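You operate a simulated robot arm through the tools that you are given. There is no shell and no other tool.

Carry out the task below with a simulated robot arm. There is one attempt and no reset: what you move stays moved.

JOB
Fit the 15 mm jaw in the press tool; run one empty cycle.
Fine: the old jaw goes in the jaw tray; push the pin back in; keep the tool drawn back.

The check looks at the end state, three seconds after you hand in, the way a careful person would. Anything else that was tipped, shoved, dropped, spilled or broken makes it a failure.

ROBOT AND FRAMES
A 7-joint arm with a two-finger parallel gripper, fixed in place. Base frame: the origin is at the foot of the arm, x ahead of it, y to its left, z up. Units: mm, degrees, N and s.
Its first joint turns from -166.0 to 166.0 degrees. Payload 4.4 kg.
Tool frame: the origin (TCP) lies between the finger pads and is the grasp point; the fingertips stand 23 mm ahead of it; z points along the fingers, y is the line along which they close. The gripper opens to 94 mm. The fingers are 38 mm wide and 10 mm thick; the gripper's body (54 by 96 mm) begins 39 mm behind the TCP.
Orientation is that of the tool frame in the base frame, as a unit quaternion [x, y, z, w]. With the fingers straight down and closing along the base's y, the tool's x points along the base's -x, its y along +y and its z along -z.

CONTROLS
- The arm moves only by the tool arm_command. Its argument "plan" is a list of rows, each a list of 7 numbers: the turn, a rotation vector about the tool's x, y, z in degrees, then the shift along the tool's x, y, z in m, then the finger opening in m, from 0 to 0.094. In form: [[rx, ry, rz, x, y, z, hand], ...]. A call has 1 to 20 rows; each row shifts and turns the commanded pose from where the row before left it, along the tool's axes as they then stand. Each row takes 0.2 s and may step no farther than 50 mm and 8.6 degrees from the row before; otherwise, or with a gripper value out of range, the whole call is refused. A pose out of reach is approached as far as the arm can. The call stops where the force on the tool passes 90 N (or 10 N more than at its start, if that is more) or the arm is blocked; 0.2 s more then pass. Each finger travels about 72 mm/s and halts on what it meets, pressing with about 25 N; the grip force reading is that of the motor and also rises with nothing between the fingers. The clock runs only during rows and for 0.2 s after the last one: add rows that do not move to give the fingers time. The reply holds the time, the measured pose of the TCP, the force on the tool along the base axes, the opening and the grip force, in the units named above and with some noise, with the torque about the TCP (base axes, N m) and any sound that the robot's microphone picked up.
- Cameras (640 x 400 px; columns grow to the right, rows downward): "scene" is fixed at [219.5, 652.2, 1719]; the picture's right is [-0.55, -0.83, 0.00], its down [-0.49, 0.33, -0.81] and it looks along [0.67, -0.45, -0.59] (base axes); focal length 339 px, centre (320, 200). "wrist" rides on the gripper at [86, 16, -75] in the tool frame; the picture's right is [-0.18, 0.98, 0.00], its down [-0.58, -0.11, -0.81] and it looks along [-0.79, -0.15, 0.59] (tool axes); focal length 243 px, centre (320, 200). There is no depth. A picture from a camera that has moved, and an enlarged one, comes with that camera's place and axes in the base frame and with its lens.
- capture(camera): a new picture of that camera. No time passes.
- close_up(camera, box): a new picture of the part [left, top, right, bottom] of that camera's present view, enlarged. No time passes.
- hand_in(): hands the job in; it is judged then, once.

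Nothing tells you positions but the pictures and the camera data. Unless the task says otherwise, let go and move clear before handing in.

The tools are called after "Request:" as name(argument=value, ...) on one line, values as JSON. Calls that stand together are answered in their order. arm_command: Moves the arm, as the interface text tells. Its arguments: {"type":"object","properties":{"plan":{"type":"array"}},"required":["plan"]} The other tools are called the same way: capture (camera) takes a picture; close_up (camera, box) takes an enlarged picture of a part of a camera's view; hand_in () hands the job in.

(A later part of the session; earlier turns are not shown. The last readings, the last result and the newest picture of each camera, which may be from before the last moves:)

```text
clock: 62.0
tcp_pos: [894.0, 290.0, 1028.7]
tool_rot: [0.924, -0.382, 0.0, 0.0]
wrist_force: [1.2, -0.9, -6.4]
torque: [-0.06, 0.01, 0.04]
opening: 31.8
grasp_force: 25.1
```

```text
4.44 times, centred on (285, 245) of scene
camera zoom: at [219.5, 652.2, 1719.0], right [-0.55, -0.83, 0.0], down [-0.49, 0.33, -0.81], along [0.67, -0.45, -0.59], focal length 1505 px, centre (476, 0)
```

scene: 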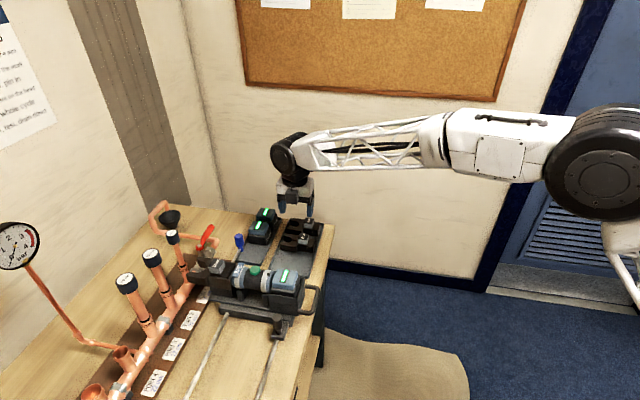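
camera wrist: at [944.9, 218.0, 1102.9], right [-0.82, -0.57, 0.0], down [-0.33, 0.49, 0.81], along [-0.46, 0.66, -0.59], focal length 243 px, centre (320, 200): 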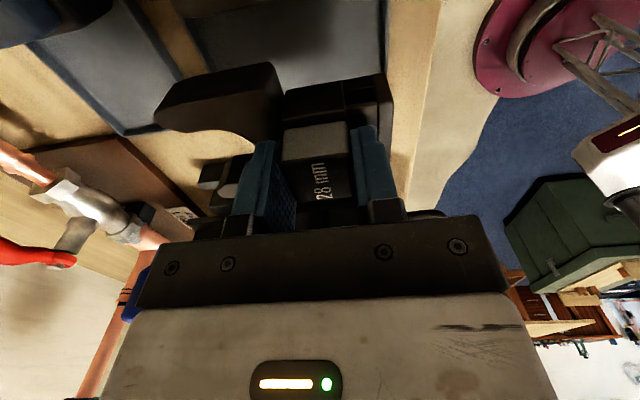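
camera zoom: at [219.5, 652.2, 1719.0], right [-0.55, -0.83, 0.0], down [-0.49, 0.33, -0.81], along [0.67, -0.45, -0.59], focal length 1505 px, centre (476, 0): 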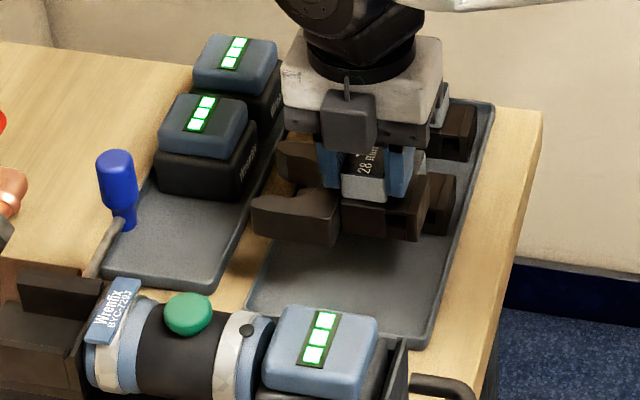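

Request:
arm_command(plan=[[0, 0, 0, 0.001, 0, 0.005, 0.01], [0, 0, 0, 0, 0, 0.008, 0.01], [0, 0, 0, 0, 0, 0.008, 0.01], [0, 0, 0, 0, 0, 0.008, 0.01], [0, 0, 0, 0, 0, 0.008, 0.01], [0, 0, 0, 0, 0, 0.008, 0.01], [0, 0, 0, 0, 0, 0.006, 0.01], [0, 0, 0, 0, 0, 0.004, 0.01], [0, 0, 0, 0, 0, 0, 0.01]])

Request:
capture(camera="wrist")

Request:
close_up(camera="scene", box=[220, 200, 350, 290])

Request:
close_up(camera="wrist", box=[120, 0, 440, 200])

```text
clock: 64.0
tcp_pos: [894.3, 288.8, 971.2]
tool_rot: [0.924, -0.382, 0.001, 0.0]
wrist_force: [-0.6, -0.7, -7.1]
torque: [-0.05, 0.06, -0.03]
opening: 31.8
grasp_force: 25.0
```

```text
taken
camera wrist: at [945.4, 215.9, 1046.6], right [-0.82, -0.57, 0.0], down [-0.33, 0.49, 0.81], along [-0.46, 0.66, -0.59], focal length 243 px, centre (320, 200)
```

wrist: 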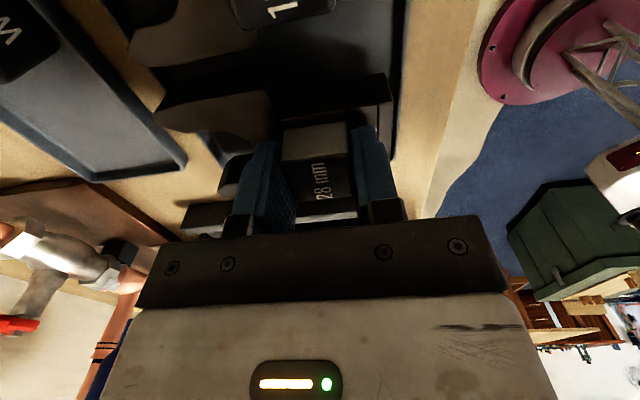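

```text
4.44 times, centred on (285, 245) of scene
camera zoom: at [219.5, 652.2, 1719.0], right [-0.55, -0.83, 0.0], down [-0.49, 0.33, -0.81], along [0.67, -0.45, -0.59], focal length 1505 px, centre (476, 0)
```

zoom: 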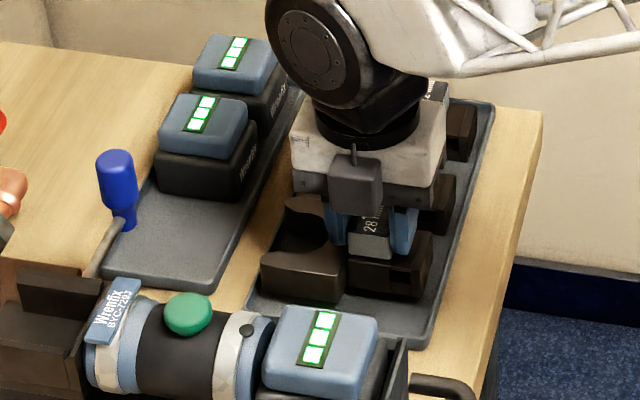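

```text
2.00 times, centred on (280, 100) of wrist
camera zoom: at [945.4, 215.9, 1046.6], right [-0.82, -0.57, 0.0], down [-0.33, 0.49, 0.81], along [-0.46, 0.66, -0.59], focal length 485 px, centre (400, 400)
```

zoom: 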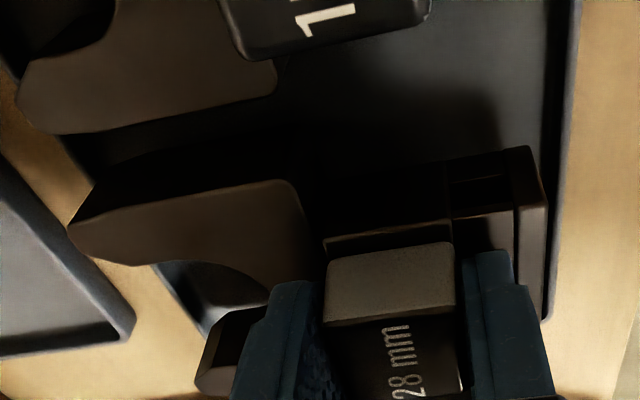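

The jaw is well placed over the free part of the tray. I'll lower it slowly onto the tray floor, watching the force.

Request:
arm_command(plan=[[0, 0, 0, 0, 0, 0.003, 0.01], [0, 0, 0, 0, 0, 0.003, 0.01], [0, 0, 0, 0, 0, 0.003, 0.01], [0, 0, 0, 0, 0, 0.002, 0.01], [0, 0, 0, 0, 0, 0, 0.01]])

Request:
close_up(camera="scene", box=[240, 220, 330, 285])

```text
clock: 65.2
tcp_pos: [895.5, 287.0, 960.2]
tool_rot: [0.924, -0.382, 0.001, 0.0]
wrist_force: [-0.8, 1.1, -5.6]
torque: [-0.05, 0.07, -0.03]
opening: 31.7
grasp_force: 25.2
```

```text
6.15 times, centred on (285, 252) of scene
camera zoom: at [219.5, 652.2, 1719.0], right [-0.55, -0.83, 0.0], down [-0.49, 0.33, -0.81], along [0.67, -0.45, -0.59], focal length 2084 px, centre (535, -123)
```

zoom: 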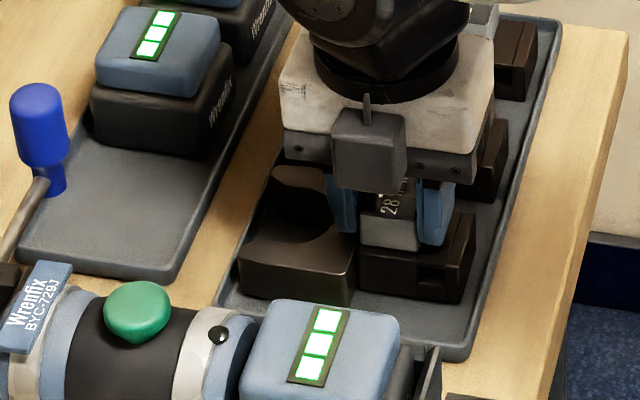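

Request:
arm_command(plan=[[0, 0, 0, 0, 0, 0.0015, 0.01], [0, 0, 0, 0, 0, 0.0015, 0.01], [0, 0, 0, 0, 0, 0.0015, 0.01], [0, 0, 0, 0, 0, 0, 0.01]])

```text
clock: 66.2
tcp_pos: [895.7, 288.6, 958.1]
tool_rot: [0.924, -0.382, 0.0, -0.001]
wrist_force: [-1.0, 4.8, 4.9]
torque: [0.1, 0.48, -0.13]
opening: 31.9
grasp_force: 25.0
```

Request:
close_up(camera="scene", box=[245, 225, 325, 285])

Request:
close_up(camera="wrist", box=[120, 0, 440, 200])

Request:
close_up(camera="wrist", box=[120, 60, 320, 240])

```text
6.67 times, centred on (285, 255) of scene
camera zoom: at [219.5, 652.2, 1719.0], right [-0.55, -0.83, 0.0], down [-0.49, 0.33, -0.81], along [0.67, -0.45, -0.59], focal length 2257 px, centre (553, -167)
```

zoom: 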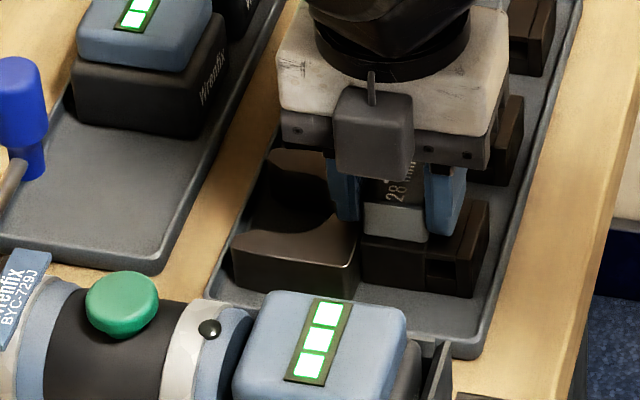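

```text
2.00 times, centred on (280, 100) of wrist
camera zoom: at [945.9, 215.9, 1032.8], right [-0.82, -0.57, 0.0], down [-0.34, 0.49, 0.81], along [-0.46, 0.67, -0.59], focal length 485 px, centre (400, 400)
```

zoom: 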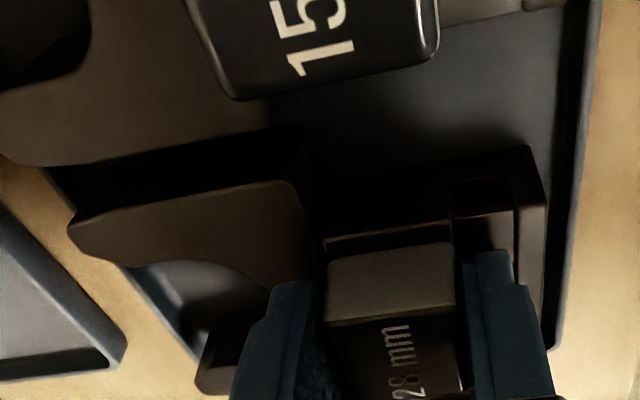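

```text
2.22 times, centred on (220, 150) of wrist
camera zoom: at [945.9, 215.9, 1032.8], right [-0.82, -0.57, 0.0], down [-0.34, 0.49, 0.81], along [-0.46, 0.67, -0.59], focal length 539 px, centre (542, 311)
```

zoom: 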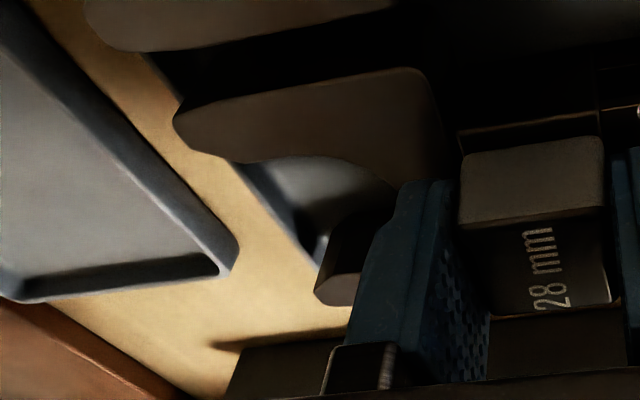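

Request:
close_up(camera="wrist", box=[220, 40, 420, 240])

Request:
close_up(camera="scene", box=[265, 240, 315, 280])

```text
2.00 times, centred on (320, 140) of wrist
camera zoom: at [945.9, 215.9, 1032.8], right [-0.82, -0.57, 0.0], down [-0.34, 0.49, 0.81], along [-0.46, 0.67, -0.59], focal length 485 px, centre (320, 320)
```

zoom: 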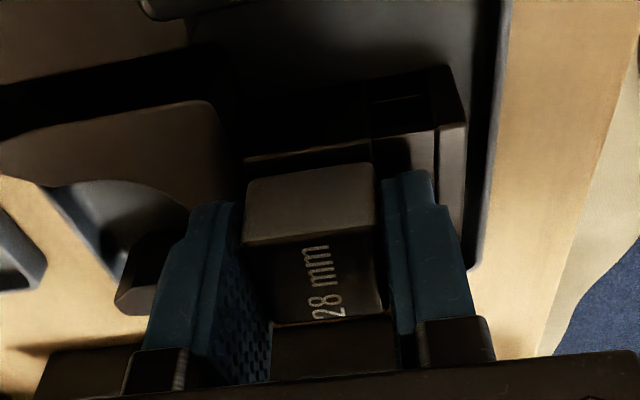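

```text
10.00 times, centred on (290, 260) of scene
camera zoom: at [219.5, 652.2, 1719.0], right [-0.55, -0.83, 0.0], down [-0.49, 0.33, -0.81], along [0.67, -0.45, -0.59], focal length 3386 px, centre (620, -400)
```

zoom: 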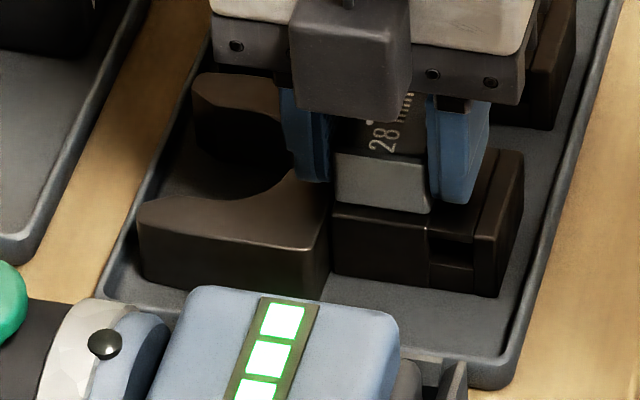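

Request:
arm_command(plan=[[0, 0, 0, 0, 0, 0.0015, 0.01], [0, 0, 0, 0, 0, 0, 0.01], [0, 0, 0, 0, 0, 0, 0.01]])

Request:
close_up(camera="wrist", box=[220, 40, 420, 240])

Request:
close_up(camera="scene", box=[265, 240, 315, 280])

```text
clock: 67.0
tcp_pos: [895.9, 287.4, 957.2]
tool_rot: [0.924, -0.382, 0.002, 0.0]
wrist_force: [2.5, -4.3, 21.0]
torque: [-0.14, 0.11, -0.01]
opening: 31.5
grasp_force: 24.8
```

```text
2.00 times, centred on (320, 140) of wrist
camera zoom: at [945.9, 216.0, 1031.9], right [-0.82, -0.57, 0.0], down [-0.34, 0.49, 0.81], along [-0.46, 0.67, -0.59], focal length 485 px, centre (320, 320)
```

zoom: 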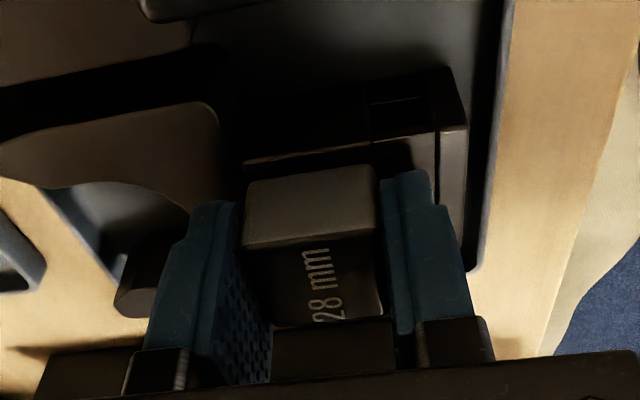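

```text
10.00 times, centred on (290, 260) of scene
camera zoom: at [219.5, 652.2, 1719.0], right [-0.55, -0.83, 0.0], down [-0.49, 0.33, -0.81], along [0.67, -0.45, -0.59], focal length 3386 px, centre (620, -400)
```

zoom: 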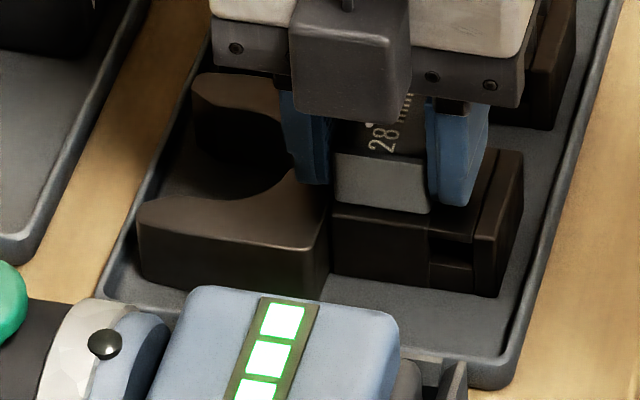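

The jaw now rests flat on the tray floor: the force is up and the torque is near zero. I'll release and rise clear.

Request:
arm_command(plan=[[0, 0, 0, 0, 0, -0.0025, 0.01], [0, 0, 0, 0, 0, 0, 0.045], [0, 0, 0, 0, 0, 0, 0.05], [0, 0, 0, 0, 0, 0, 0.05], [0, 0, 0, 0, 0, -0.01, 0.05], [0, 0, 0, 0, 0, -0.02, 0.05], [0, 0, 0, 0, 0, -0.04, 0.05], [0, 0, 0, 0, 0, -0.04, 0.05], [0, 0, 0, 0, 0, -0.04, 0.05], [0, 0, 0, 0, 0, 0, 0.05]])

Request:
capture(camera="wrist")

Request:
close_up(camera="scene", box=[230, 200, 350, 290])

```text
clock: 69.2
tcp_pos: [896.5, 285.4, 1109.5]
tool_rot: [0.925, -0.381, 0.001, 0.0]
wrist_force: [0.1, 0.3, 0.5]
torque: [-0.01, 0.01, -0.04]
opening: 49.9
grasp_force: 0.0
```

```text
taken
camera wrist: at [946.7, 214.1, 1183.1], right [-0.82, -0.57, 0.0], down [-0.33, 0.49, 0.81], along [-0.46, 0.66, -0.59], focal length 243 px, centre (320, 200)
```

wrist: 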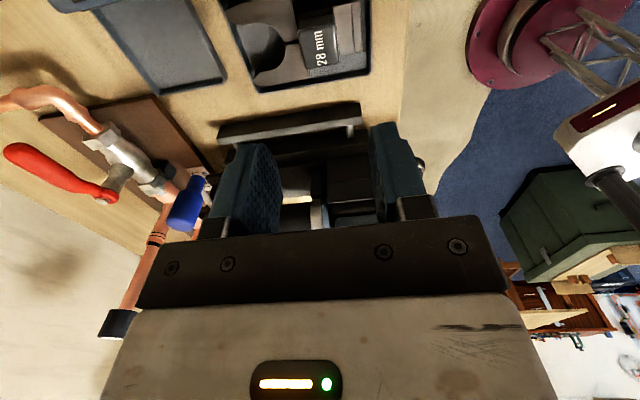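

```text
4.44 times, centred on (290, 245) of scene
camera zoom: at [219.5, 652.2, 1719.0], right [-0.55, -0.83, 0.0], down [-0.49, 0.33, -0.81], along [0.67, -0.45, -0.59], focal length 1505 px, centre (453, 0)
```

zoom: 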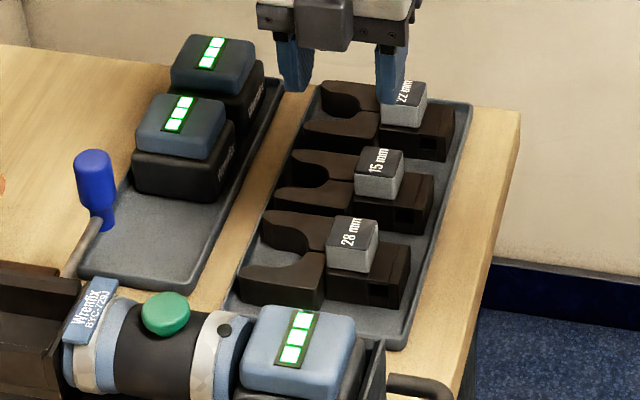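

The 28 mm jaw lies flat in the tray next to the others. Now I'll move over the 15 mm jaw and lower to look.

Request:
arm_command(plan=[[0, 0, 0, 0.0355, 0, 0, 0.05], [0, 0, 0, 0.0355, 0, 0, 0.05], [0, 0, 0, 0, 0, 0.04, 0.05], [0, 0, 0, 0, 0, 0.04, 0.05], [0, 0, 0, 0, 0, 0, 0.05]])

Request:
capture(camera="wrist")

Request:
close_up(camera="wrist", box=[200, 0, 440, 200])

```text
clock: 70.4
tcp_pos: [943.6, 236.5, 1030.2]
tool_rot: [0.924, -0.382, 0.0, 0.0]
wrist_force: [0.3, -0.1, -0.9]
torque: [-0.01, 0.03, 0.0]
opening: 49.9
grasp_force: 0.0
```

```text
taken
camera wrist: at [994.8, 163.2, 1105.0], right [-0.82, -0.57, 0.0], down [-0.33, 0.49, 0.81], along [-0.46, 0.66, -0.59], focal length 243 px, centre (320, 200)
```

wrist: 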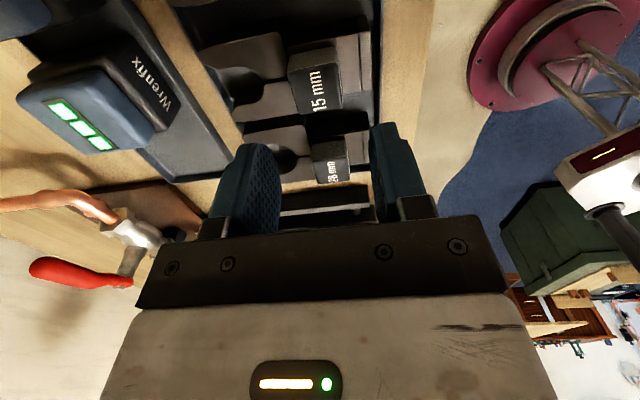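

```text
2.00 times, centred on (320, 100) of wrist
camera zoom: at [994.8, 163.2, 1105.0], right [-0.82, -0.57, 0.0], down [-0.33, 0.49, 0.81], along [-0.46, 0.66, -0.59], focal length 485 px, centre (320, 400)
```

zoom: 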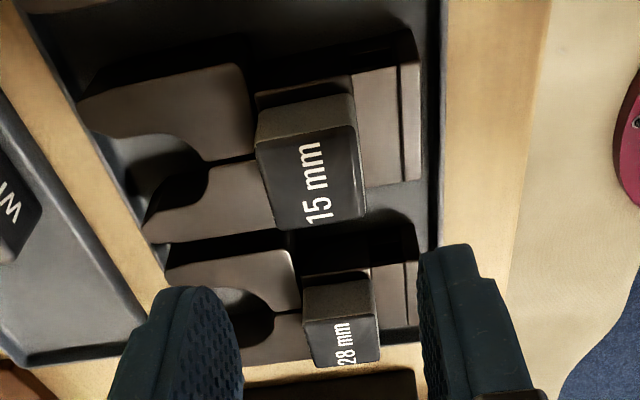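

Request:
arm_command(plan=[[0, 0, 0, 0.001, -0.0024, 0.01, 0.05], [0, 0, 0, 0, 0, 0.02, 0.05], [0, 0, 0, 0, 0, 0.02, 0.05], [0, 0, 0, 0, 0, 0.015, 0.05], [0, 0, 0, 0, 0, 0.005, 0.05], [0, 0, 0, 0, 0, 0.003, 0.05], [0, 0, 0, 0, 0, 0, 0.05]])

Request:
capture(camera="wrist")

Request:
close_up(camera="wrist", box=[220, 40, 420, 240])

Request:
close_up(camera="scene", box=[260, 205, 340, 265])

```text
clock: 72.0
tcp_pos: [948.3, 239.8, 954.2]
tool_rot: [0.924, -0.382, 0.0, 0.001]
wrist_force: [-0.1, -0.5, 1.5]
torque: [-0.06, 0.0, 0.03]
opening: 49.7
grasp_force: 0.1
```

```text
taken
camera wrist: at [998.6, 167.2, 1030.3], right [-0.82, -0.57, 0.0], down [-0.34, 0.49, 0.81], along [-0.46, 0.66, -0.59], focal length 243 px, centre (320, 200)
```

wrist: 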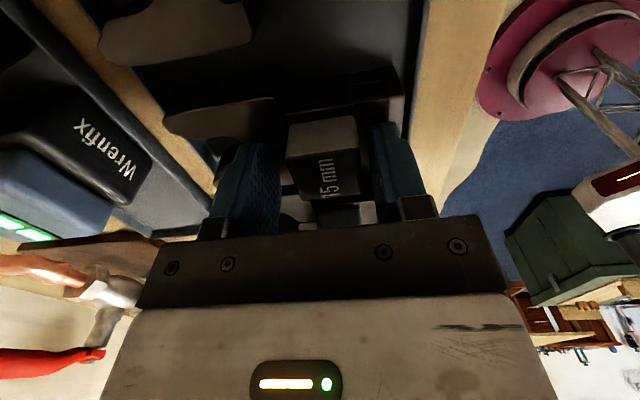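

```text
2.00 times, centred on (320, 140) of wrist
camera zoom: at [998.6, 167.2, 1030.3], right [-0.82, -0.57, 0.0], down [-0.34, 0.49, 0.81], along [-0.46, 0.66, -0.59], focal length 485 px, centre (320, 320)
```

zoom: 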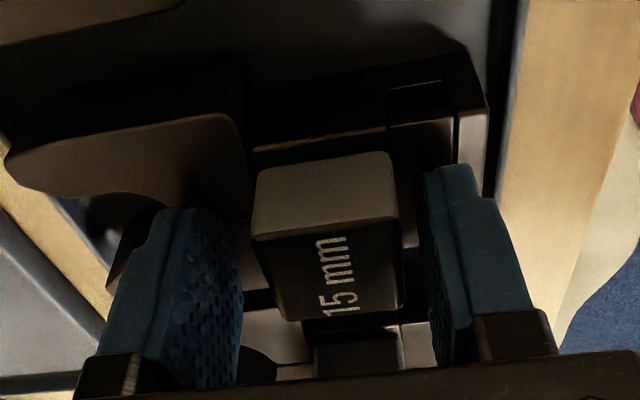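

```text
6.67 times, centred on (300, 235) of scene
camera zoom: at [219.5, 652.2, 1719.0], right [-0.55, -0.83, 0.0], down [-0.49, 0.33, -0.81], along [0.67, -0.45, -0.59], focal length 2257 px, centre (453, -33)
```

zoom: 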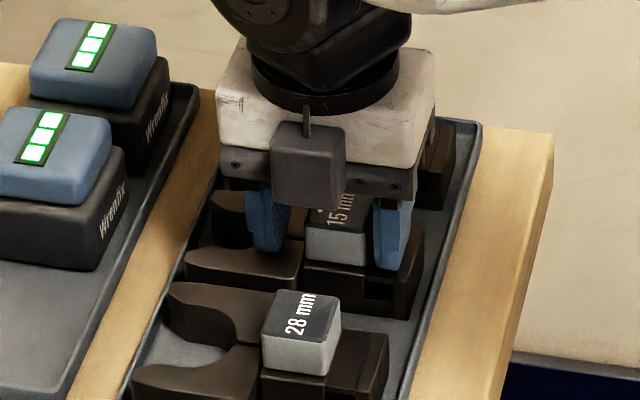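

Request:
arm_command(plan=[[0, 0, 0, 0.0008, 0.0028, 0.001, 0.05], [0, 0, 0, 0, 0, 0.001, 0.05], [0, 0, 0, 0, 0, 0.0005, 0.05], [0, 0, 0, 0, 0, 0, 0.05]])

Request:
close_up(camera="wrist", box=[220, 40, 420, 240])

```text
clock: 73.0
tcp_pos: [946.9, 237.3, 955.8]
tool_rot: [0.924, -0.382, 0.001, -0.001]
wrist_force: [-17.0, 2.0, 41.3]
torque: [0.05, 0.72, 0.06]
opening: 48.6
grasp_force: 0.1
```

```text
2.00 times, centred on (320, 140) of wrist
camera zoom: at [997.2, 164.6, 1030.2], right [-0.82, -0.57, 0.0], down [-0.34, 0.49, 0.81], along [-0.45, 0.67, -0.59], focal length 485 px, centre (320, 320)
```

zoom: 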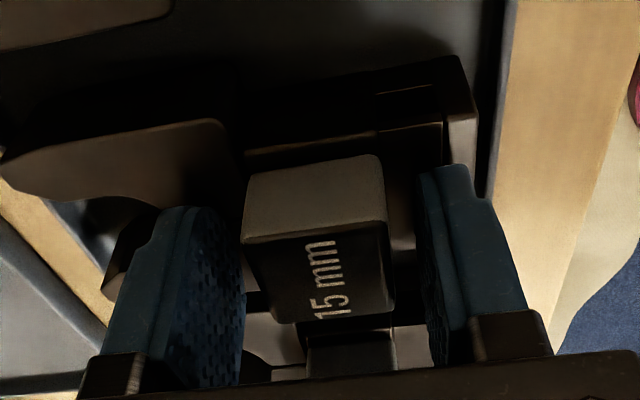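

The tips touched the jaw's top, so I'll back up 3 mm and then close on the cube.

Request:
arm_command(plan=[[0, 0, 0, 0, 0, -0.0015, 0.05], [0, 0, 0, 0, 0, -0.0015, 0.05], [0, 0, 0, 0, 0, 0, 0.05], [0, 0, 0, 0, 0, 0, 0.05]])

Request:
close_up(camera="wrist", box=[220, 40, 420, 240])

```text
clock: 74.0
tcp_pos: [947.3, 237.4, 955.5]
tool_rot: [0.924, -0.382, 0.0, 0.0]
wrist_force: [-9.8, 5.2, 25.2]
torque: [0.4, -0.06, 0.17]
opening: 48.5
grasp_force: 0.0
```

```text
2.00 times, centred on (320, 140) of wrist
camera zoom: at [997.7, 164.6, 1030.2], right [-0.82, -0.57, 0.0], down [-0.33, 0.49, 0.81], along [-0.46, 0.66, -0.59], focal length 485 px, centre (320, 320)
```

zoom: 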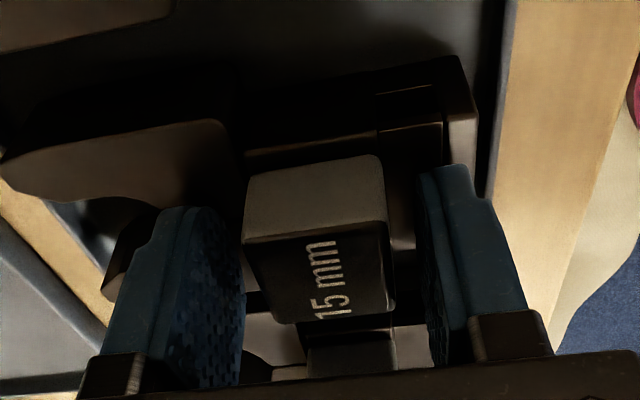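

Request:
arm_command(plan=[[0, 0, 0, 0, 0, -0.002, 0.05], [0, 0, 0, 0, 0, -0.001, 0.05], [0, 0, 0, 0, 0, 0, 0.05], [0, 0, 0, 0, 0, 0, 0.05]])

Request:
close_up(camera="wrist", box=[220, 40, 420, 240])

Request:
close_up(camera="scene", box=[270, 215, 330, 260])

```text
clock: 75.0
tcp_pos: [946.9, 236.5, 957.9]
tool_rot: [0.925, -0.381, 0.0, 0.0]
wrist_force: [-0.8, 0.4, -0.6]
torque: [0.01, -0.01, -0.03]
opening: 50.2
grasp_force: 0.0
```

```text
2.00 times, centred on (320, 140) of wrist
camera zoom: at [997.7, 164.1, 1032.5], right [-0.82, -0.57, 0.0], down [-0.33, 0.49, 0.81], along [-0.46, 0.66, -0.59], focal length 485 px, centre (320, 320)
```

zoom: 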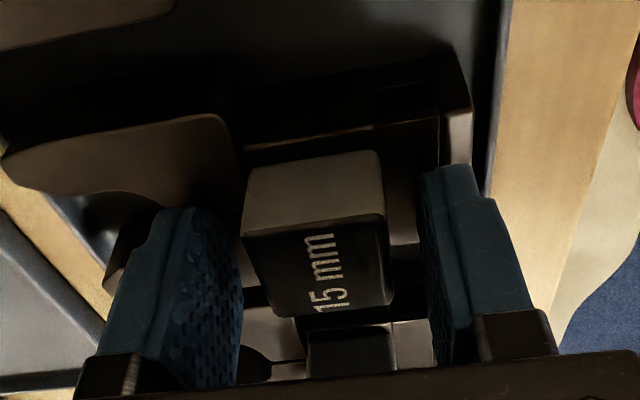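

```text
8.89 times, centred on (300, 238) of scene
camera zoom: at [219.5, 652.2, 1719.0], right [-0.55, -0.83, 0.0], down [-0.49, 0.33, -0.81], along [0.67, -0.45, -0.59], focal length 3010 px, centre (498, -133)
```

zoom: 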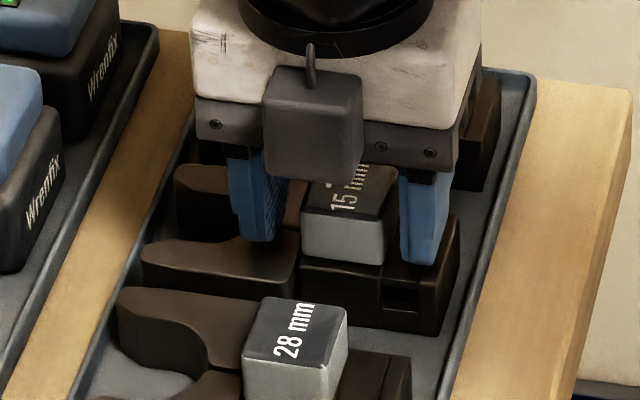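

Request:
arm_command(plan=[[0, 0, 0, 0, 0, 0, 0.04], [0, 0, 0, 0, 0, 0, 0.025], [0, 0, 0, 0, 0, 0, 0.01], [0, 0, 0, 0, 0, 0, 0.01], [0, 0, 0, 0, 0, 0, 0.01]])

Request:
close_up(camera="wrist", box=[220, 40, 420, 240])

```text
clock: 76.2
tcp_pos: [946.9, 236.3, 957.9]
tool_rot: [0.924, -0.383, 0.0, 0.0]
wrist_force: [-0.8, -1.9, -0.3]
torque: [0.0, -0.01, 0.04]
opening: 31.8
grasp_force: 24.9
```

```text
2.00 times, centred on (320, 140) of wrist
camera zoom: at [997.7, 164.2, 1032.9], right [-0.82, -0.57, 0.0], down [-0.33, 0.49, 0.81], along [-0.46, 0.66, -0.59], focal length 485 px, centre (320, 320)
```

zoom: 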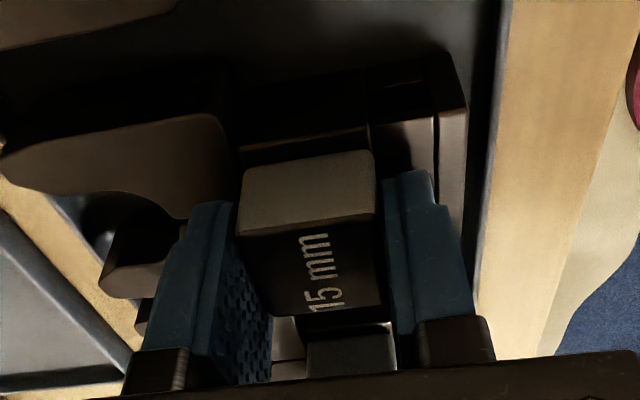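

The 15 mm cube is gripped with the opening at 31.8 mm. Lifting slowly.

Request:
arm_command(plan=[[0, 0, 0, 0, 0, -0.003, 0.01], [0, 0, 0, 0, 0, -0.003, 0.01], [0, 0, 0, 0, 0, -0.003, 0.01], [0, 0, 0, 0, 0, -0.003, 0.01], [0, 0, 0, 0, 0, -0.003, 0.01], [0, 0, 0, 0, 0, -0.003, 0.01], [0, 0, 0, 0, 0, -0.003, 0.01], [0, 0, 0, 0, 0, -0.003, 0.01], [0, 0, 0, 0, 0, 0, 0.01]])

Request:
close_up(camera="wrist", box=[220, 40, 420, 240])

Request:
close_up(camera="scene", box=[250, 195, 340, 265])

```text
clock: 78.2
tcp_pos: [947.8, 237.3, 982.7]
tool_rot: [0.924, -0.383, 0.001, 0.0]
wrist_force: [0.8, 0.6, -5.3]
torque: [-0.01, 0.04, 0.0]
opening: 31.9
grasp_force: 25.1
```

```text
2.00 times, centred on (320, 140) of wrist
camera zoom: at [997.6, 164.6, 1058.0], right [-0.82, -0.57, 0.0], down [-0.33, 0.49, 0.81], along [-0.46, 0.66, -0.59], focal length 485 px, centre (320, 320)
```

zoom: 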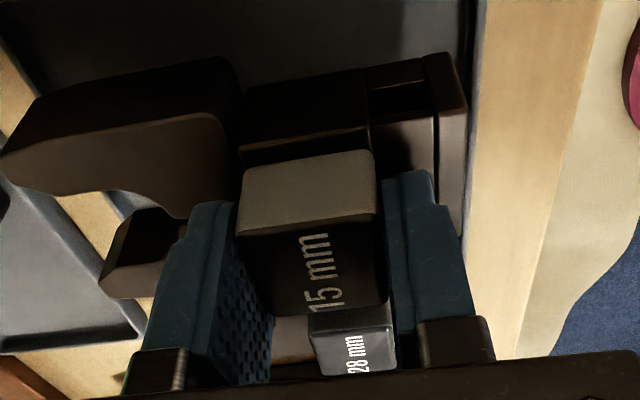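

```text
5.71 times, centred on (295, 230) of scene
camera zoom: at [219.5, 652.2, 1719.0], right [-0.55, -0.83, 0.0], down [-0.49, 0.33, -0.81], along [0.67, -0.45, -0.59], focal length 1935 px, centre (463, 29)
```

zoom: 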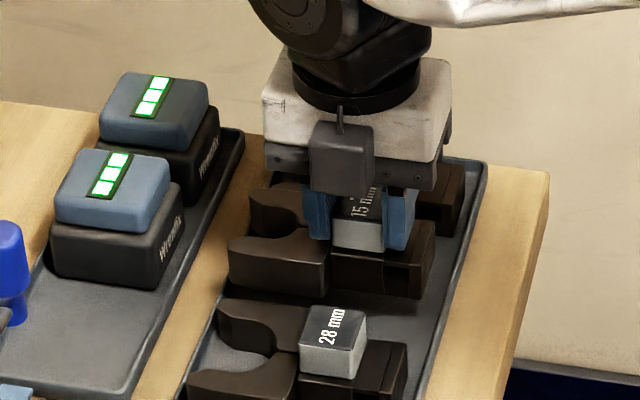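

Request:
arm_command(plan=[[0, 0, 0, 0, 0, -0.004, 0.01], [0, 0, 0, 0, 0, -0.006, 0.01], [0, 0, 0, 0, 0, -0.006, 0.01], [0, 0, 0, 0, 0, -0.006, 0.01], [0, 0, 0, 0, 0, -0.006, 0.01], [0, 0, 0, 0, 0, -0.006, 0.01], [0, 0, 0, 0, 0, -0.006, 0.01], [0, 0, 0, 0, 0, -0.006, 0.01], [0, 0, 0, 0, 0, -0.006, 0.01], [0, 0, 0, 0, 0, -0.006, 0.01], [0, 0, 0, 0, 0, -0.006, 0.01], [0, 0, 0, 0, 0, -0.006, 0.01], [0, 0, 0, 0, 0, -0.006, 0.01], [0, 0, 0, 0, 0, -0.006, 0.01], [0, 0, 0, -0.003, -0.002, -0.006, 0.01], [0, 0, 0, -0.006, -0.004, -0.006, 0.01], [0, 0, 0, -0.008, -0.005, -0.006, 0.01], [0, 0, 0, -0.008, -0.005, -0.006, 0.01], [0, 0, 0, -0.008, -0.005, -0.006, 0.01], [0, 0, 0, -0.004, -0.002, -0.004, 0.01]])

Request:
close_up(camera="wrist", box=[220, 40, 420, 240])

```text
clock: 82.4
tcp_pos: [935.9, 280.5, 1098.4]
tool_rot: [0.924, -0.382, 0.0, 0.0]
wrist_force: [-0.5, 0.8, -5.5]
torque: [-0.05, 0.04, 0.0]
opening: 31.9
grasp_force: 25.2
```

```text
2.00 times, centred on (320, 140) of wrist
camera zoom: at [986.6, 207.9, 1173.1], right [-0.82, -0.57, 0.0], down [-0.33, 0.49, 0.81], along [-0.46, 0.66, -0.59], focal length 485 px, centre (320, 320)
```

zoom: 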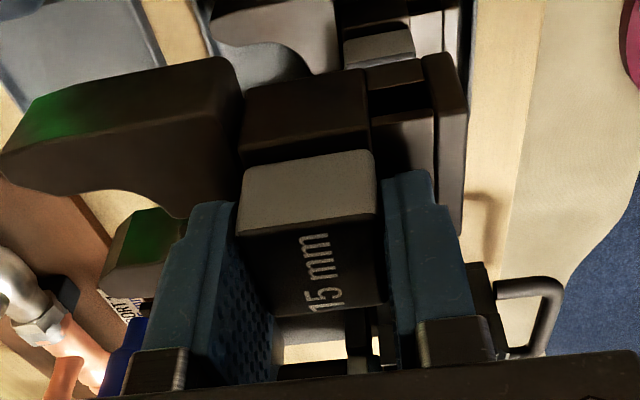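

Request:
arm_command(plan=[[0, 0, 0, -0.002, 0, -0.004, 0.01], [0, 0, 0, -0.004, 0, -0.006, 0.01], [0, 0, 0, -0.004, 0, -0.006, 0.01], [0, 0, 0, -0.004, 0, -0.006, 0.01], [0, 0, 0, -0.004, 0, -0.006, 0.01], [0, 0, 0, -0.004, 0, -0.006, 0.01], [0, 0, 0, -0.006, 0, -0.006, 0.01], [0, 0, 0, -0.008, -0.003, -0.006, 0.01], [0, 0, 0, -0.01, -0.005, -0.006, 0.01], [0, 0, 0, -0.01, -0.007, -0.006, 0.01], [0, 0, 0, -0.01, -0.007, -0.002, 0.01], [0, 0, 0, -0.01, -0.007, 0, 0.01], [0, 0, 0, -0.01, -0.007, 0, 0.01], [0, 0, 0, -0.01, -0.007, 0, 0.01], [0, 0, 0, -0.01, -0.007, 0, 0.01], [0, 0, 0, -0.01, -0.007, 0, 0.01], [0, 0, 0, -0.01, -0.007, 0, 0.01], [0, 0, 0, -0.01, -0.007, 0, 0.01], [0, 0, 0, -0.01, -0.007, 0, 0.01], [0, 0, 0, -0.01, -0.007, 0, 0.01]])

Request:
arm_command(plan=[[0, 0, 0, -0.01, -0.007, 0, 0.01], [0, 0, 0, -0.01, -0.007, 0, 0.01], [0, 0, 0, -0.01, -0.007, 0, 0.01], [0, 0, 0, -0.01, -0.006, 0, 0.01], [0, 0, 0, -0.008, -0.004, 0, 0.01], [0, 0, 0, -0.004, -0.002, 0, 0.01], [0, 0, 0, 0, 0, 0, 0.01]])

Request:
capture(camera="wrist")

Request:
close_up(camera="scene", box=[160, 190, 320, 300])

```text
clock: 86.6
tcp_pos: [886.9, 450.0, 1159.7]
tool_rot: [0.924, -0.382, 0.0, 0.0]
wrist_force: [-0.8, -0.3, -5.9]
torque: [-0.03, 0.06, 0.0]
opening: 32.1
grasp_force: 24.4
```

```text
clock: 88.2
tcp_pos: [871.7, 510.8, 1160.1]
tool_rot: [0.924, -0.382, 0.0, 0.0]
wrist_force: [0.5, 0.1, -6.0]
torque: [-0.04, 0.06, 0.02]
opening: 31.8
grasp_force: 25.1
```

```text
taken
camera wrist: at [922.8, 438.2, 1235.0], right [-0.82, -0.57, 0.0], down [-0.33, 0.49, 0.81], along [-0.46, 0.66, -0.59], focal length 243 px, centre (320, 200)
```

wrist: 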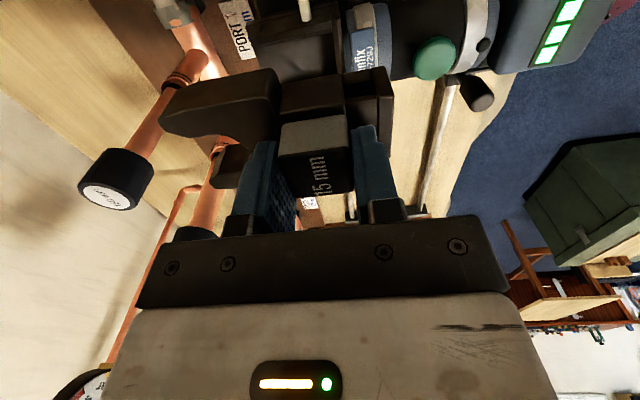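

```text
3.64 times, centred on (240, 245) of scene
camera zoom: at [219.5, 652.2, 1719.0], right [-0.55, -0.83, 0.0], down [-0.49, 0.33, -0.81], along [0.67, -0.45, -0.59], focal length 1231 px, centre (611, 36)
```

zoom: 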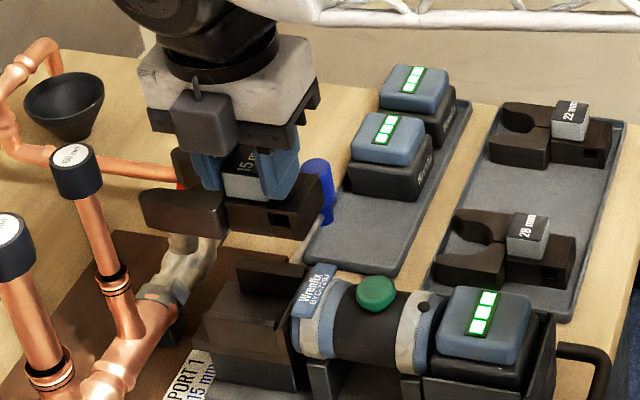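

Request:
close_up(camera="wrist", box=[220, 40, 420, 240])

Request:
close_up(camera="wrist", box=[270, 0, 420, 120])

```text
2.00 times, centred on (320, 140) of wrist
camera zoom: at [922.8, 438.2, 1235.0], right [-0.82, -0.57, 0.0], down [-0.33, 0.49, 0.81], along [-0.46, 0.66, -0.59], focal length 485 px, centre (320, 320)
```

zoom: 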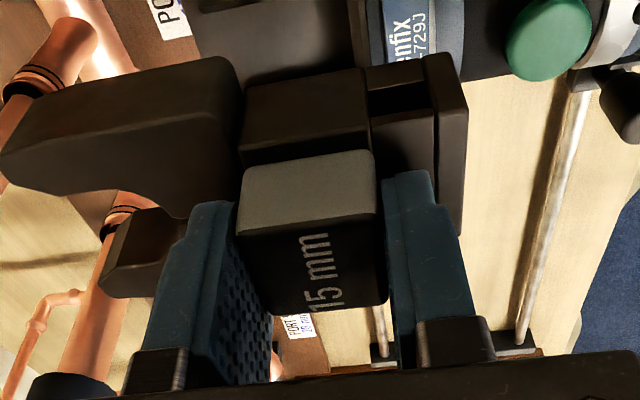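

```text
3.33 times, centred on (345, 60) of wrist
camera zoom: at [922.8, 438.2, 1235.0], right [-0.82, -0.57, 0.0], down [-0.33, 0.49, 0.81], along [-0.46, 0.66, -0.59], focal length 809 px, centre (237, 667)
```

zoom: 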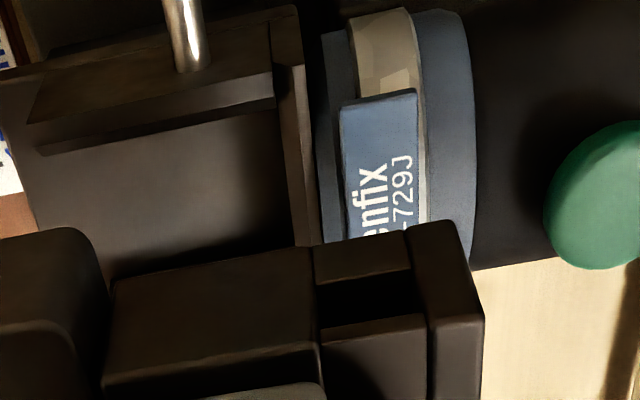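

The 15 mm jaw is held level above the tool. I'll bring it over the fork, aiming slightly left to correct for how the cube sits in the fingers, and lower to just above the walls.

Request:
arm_command(plan=[[0, 0, 0, -0.001, -0.003, 0.003, 0.01], [0, 0, 0, -0.001, -0.0036, 0.004, 0.01], [0, 0, 0, -0.001, -0.0036, 0.004, 0.01], [0, 0, 0, -0.001, -0.0036, 0.004, 0.01], [0, 0, 0, -0.001, -0.0036, 0.004, 0.01], [0, 0, 0, -0.001, -0.0036, 0.004, 0.01], [0, 0, 0, -0.001, -0.0036, 0.004, 0.01], [0, 0, 0, -0.0014, -0.0032, 0.005, 0.01], [0, 0, 0, 0, 0, 0.004, 0.01], [0, 0, 0, 0, 0, 0.004, 0.01], [0, 0, 0, 0, 0, 0.003, 0.01], [0, 0, 0, 0, 0, 0, 0.01]])

Request:
capture(camera="wrist")

Request:
close_up(camera="wrist", box=[220, 0, 420, 140])

Request:
close_up(camera="scene", box=[180, 215, 270, 285])

```text
clock: 90.8
tcp_pos: [886.0, 536.2, 1116.5]
tool_rot: [0.924, -0.383, -0.001, 0.001]
wrist_force: [0.2, 0.7, -5.4]
torque: [-0.03, 0.1, 0.01]
opening: 32.1
grasp_force: 24.8
```

```text
taken
camera wrist: at [936.8, 463.7, 1190.5], right [-0.82, -0.57, 0.0], down [-0.33, 0.49, 0.81], along [-0.46, 0.66, -0.59], focal length 243 px, centre (320, 200)
```

wrist: 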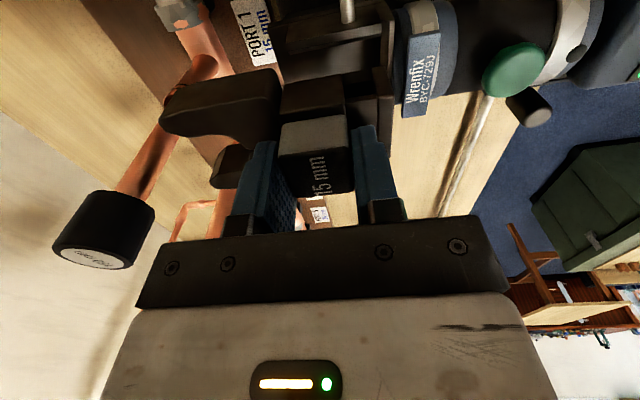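

```text
2.86 times, centred on (320, 70) of wrist
camera zoom: at [936.8, 463.7, 1190.5], right [-0.82, -0.57, 0.0], down [-0.33, 0.49, 0.81], along [-0.46, 0.66, -0.59], focal length 693 px, centre (320, 571)
```

zoom: 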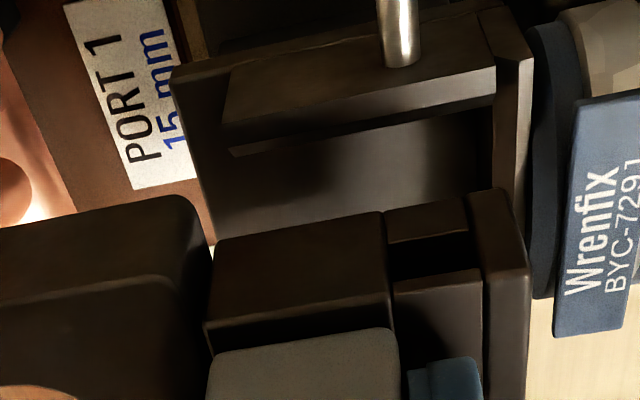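

```text
5.71 times, centred on (225, 250) of scene
camera zoom: at [219.5, 652.2, 1719.0], right [-0.55, -0.83, 0.0], down [-0.49, 0.33, -0.81], along [0.67, -0.45, -0.59], focal length 1935 px, centre (863, -86)
```

zoom: 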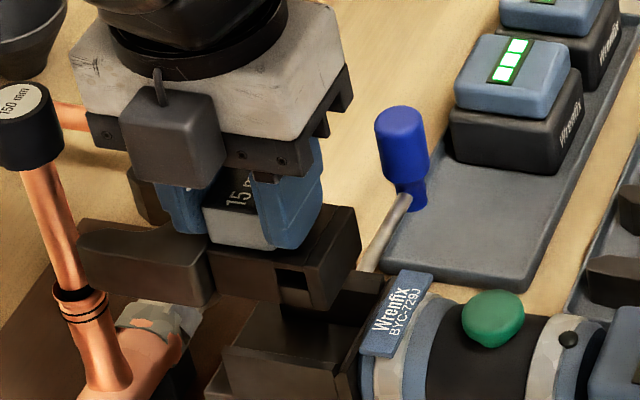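

Request:
arm_command(plan=[[0, 0, 0, 0, 0, 0.004, 0.01], [0, 0, 0, 0, 0, 0.004, 0.01], [0, 0, 0, 0, 0, 0.004, 0.01], [0, 0, 0, 0, 0, 0.003, 0.01], [0, 0, 0, 0, 0, 0.002, 0.01], [0, 0, 0, 0, 0, 0.002, 0.01], [0, 0, 0, 0, 0, 0, 0.01]])

Request:
close_up(camera="wrist", box=[220, 0, 420, 140])

Request:
close_up(camera="scene", box=[190, 225, 260, 280])

```text
clock: 92.4
tcp_pos: [886.9, 535.6, 1096.5]
tool_rot: [0.924, -0.383, 0.0, -0.001]
wrist_force: [-1.2, 0.0, -6.6]
torque: [-0.01, 0.06, 0.02]
opening: 31.8
grasp_force: 25.3
```

```text
2.86 times, centred on (320, 70) of wrist
camera zoom: at [936.9, 463.3, 1171.3], right [-0.82, -0.57, 0.0], down [-0.33, 0.49, 0.81], along [-0.46, 0.66, -0.59], focal length 693 px, centre (320, 571)
```

zoom: 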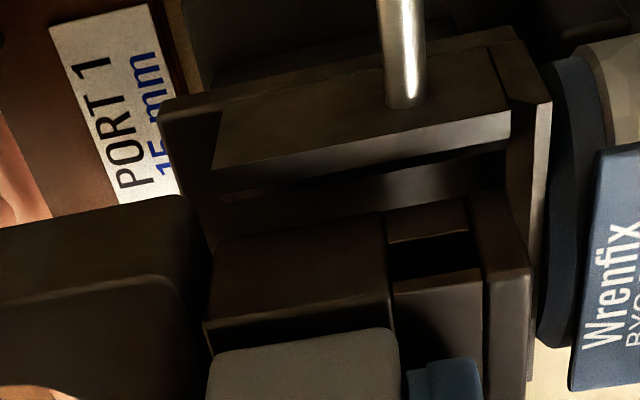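

```text
7.27 times, centred on (225, 252) of scene
camera zoom: at [219.5, 652.2, 1719.0], right [-0.55, -0.83, 0.0], down [-0.49, 0.33, -0.81], along [0.67, -0.45, -0.59], focal length 2463 px, centre (1011, -182)
```

zoom: 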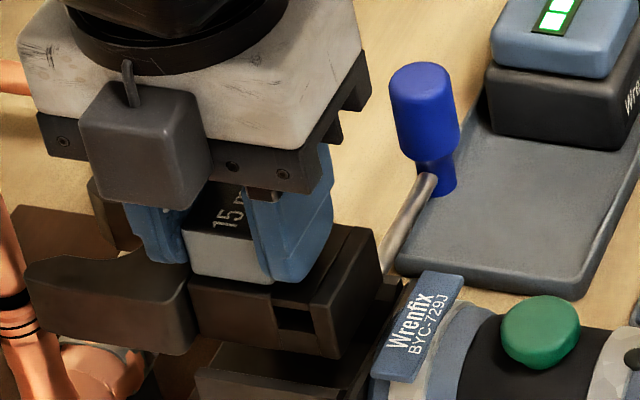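

Request:
arm_command(plan=[[0, 0, 0, 0, 0, 0.002, 0.01], [0, 0, 0, 0, 0, 0.002, 0.01], [0, 0, 0, 0, 0, 0.002, 0.01], [0, 0, 0, 0, 0, 0.002, 0.01], [0, 0, 0, 0, 0, 0, 0.01]])

Request:
close_up(camera="wrist", box=[220, 0, 420, 140])

Request:
close_up(camera="scene", box=[190, 230, 260, 285])

```text
clock: 93.6
tcp_pos: [886.6, 534.8, 1088.2]
tool_rot: [0.924, -0.382, -0.001, 0.0]
wrist_force: [0.0, -0.8, -6.1]
torque: [0.0, 0.08, 0.02]
opening: 31.9
grasp_force: 25.0
```

```text
2.86 times, centred on (320, 70) of wrist
camera zoom: at [937.8, 463.3, 1163.2], right [-0.82, -0.57, 0.0], down [-0.33, 0.49, 0.81], along [-0.46, 0.66, -0.59], focal length 693 px, centre (320, 571)
```

zoom: 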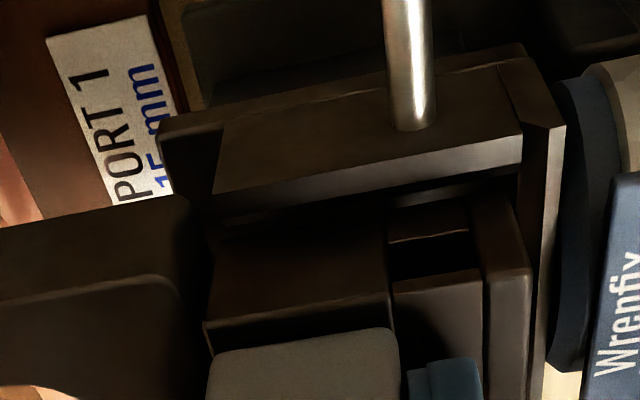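

```text
7.27 times, centred on (225, 258) of scene
camera zoom: at [219.5, 652.2, 1719.0], right [-0.55, -0.83, 0.0], down [-0.49, 0.33, -0.81], along [0.67, -0.45, -0.59], focal length 2463 px, centre (1011, -218)
```

zoom: 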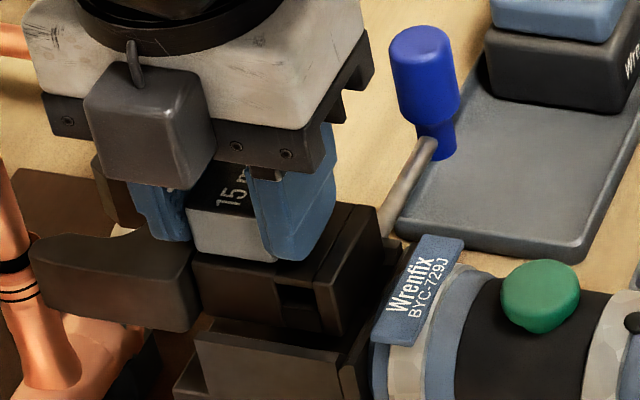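

Request:
arm_command(plan=[[0, 0, 0, -0.0005, 0, 0.002, 0.01], [0, 0, 0, 0, 0, 0.002, 0.01], [0, 0, 0, 0, 0, 0.002, 0.01], [0, 0, 0, 0, 0, 0.002, 0.01], [0, 0, 0, 0, 0, 0.002, 0.01], [0, 0, 0, 0, 0, 0, 0.01]])

Request:
close_up(camera="wrist", box=[220, 0, 420, 140])

Request:
close_up(camera="scene", box=[190, 230, 260, 285])

```text
clock: 95.0
tcp_pos: [886.3, 535.4, 1078.6]
tool_rot: [0.924, -0.382, -0.001, 0.0]
wrist_force: [-0.6, -0.2, -6.4]
torque: [-0.05, 0.04, -0.01]
opening: 31.8
grasp_force: 24.7
```

```text
2.86 times, centred on (320, 70) of wrist
camera zoom: at [936.5, 463.6, 1153.4], right [-0.82, -0.57, 0.0], down [-0.33, 0.49, 0.81], along [-0.46, 0.66, -0.59], focal length 693 px, centre (320, 571)
```

zoom: 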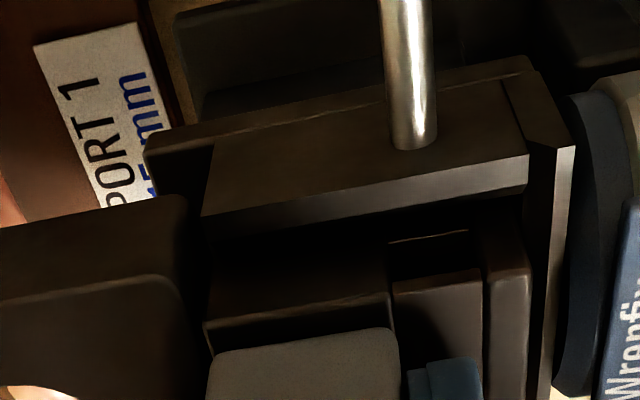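

```text
7.27 times, centred on (225, 258) of scene
camera zoom: at [219.5, 652.2, 1719.0], right [-0.55, -0.83, 0.0], down [-0.49, 0.33, -0.81], along [0.67, -0.45, -0.59], focal length 2463 px, centre (1011, -218)
```

zoom: 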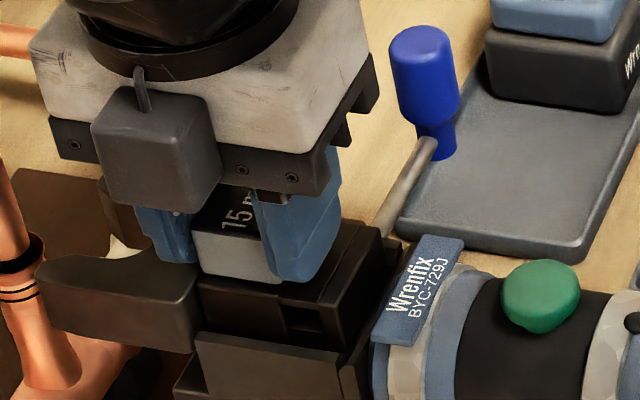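

The tang is sliding down between the walls with no contact force. Continuing.

Request:
arm_command(plan=[[0, 0, 0, 0, 0, 0.002, 0.01], [0, 0, 0, 0, 0, 0.002, 0.01], [0, 0, 0, 0, 0, 0.002, 0.01], [0, 0, 0, 0, 0, 0.002, 0.01], [0, 0, 0, 0, 0, 0.002, 0.01], [0, 0, 0, 0, 0, 0.002, 0.01], [0, 0, 0, 0, 0, 0, 0.01]])

Request:
close_up(camera="scene", box=[190, 230, 260, 285])

Request:
close_up(camera="wrist", box=[220, 0, 420, 140])

```text
clock: 96.6
tcp_pos: [886.5, 534.7, 1066.3]
tool_rot: [0.924, -0.382, -0.001, 0.0]
wrist_force: [-0.2, -0.4, -5.6]
torque: [-0.02, 0.03, -0.02]
opening: 31.9
grasp_force: 24.7
```

```text
7.27 times, centred on (225, 258) of scene
camera zoom: at [219.5, 652.2, 1719.0], right [-0.55, -0.83, 0.0], down [-0.49, 0.33, -0.81], along [0.67, -0.45, -0.59], focal length 2463 px, centre (1011, -218)
```

zoom: 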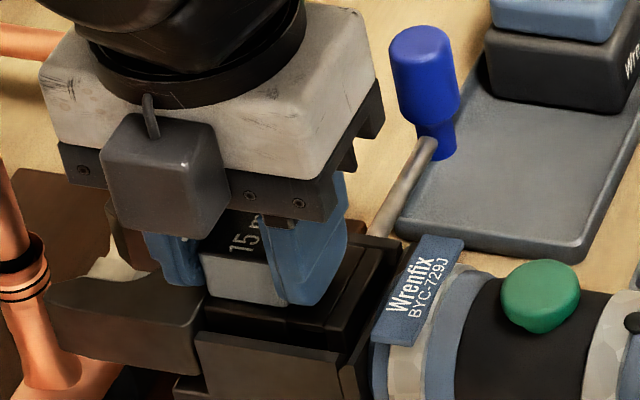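

```text
2.86 times, centred on (320, 70) of wrist
camera zoom: at [936.6, 463.3, 1141.0], right [-0.82, -0.57, 0.0], down [-0.33, 0.49, 0.81], along [-0.46, 0.66, -0.59], focal length 693 px, centre (320, 571)
```

zoom: 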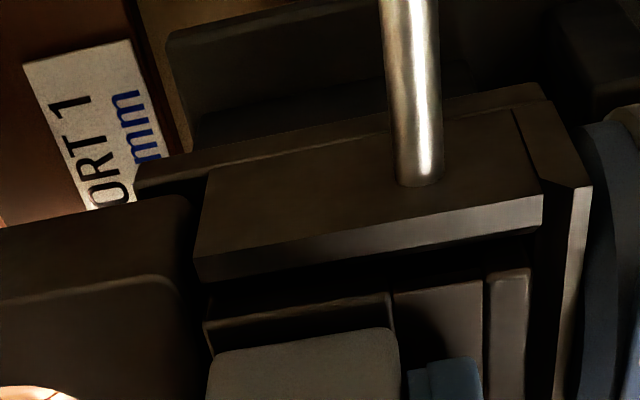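

Request:
arm_command(plan=[[0, 0, 0, 0, 0, 0.0015, 0.01], [0, 0, 0, 0, 0, 0.0015, 0.01], [0, 0, 0, 0, 0, 0.0015, 0.01], [0, 0, 0, 0, 0, 0, 0.01]])

```text
clock: 97.6
tcp_pos: [887.1, 535.4, 1062.5]
tool_rot: [0.924, -0.382, 0.0, 0.0]
wrist_force: [-0.3, 0.6, -4.7]
torque: [0.01, 0.06, 0.01]
opening: 32.0
grasp_force: 25.1
```

Request:
arm_command(plan=[[0, 0, 0, 0, 0, 0.0015, 0.01], [0, 0, 0, 0, 0, 0.0015, 0.01], [0, 0, 0, 0, 0, 0, 0.01]])

```text
clock: 98.4
tcp_pos: [886.7, 535.8, 1058.6]
tool_rot: [0.924, -0.382, 0.0, 0.0]
wrist_force: [0.4, 0.5, -5.6]
torque: [0.01, 0.07, -0.01]
opening: 31.8
grasp_force: 25.4
```

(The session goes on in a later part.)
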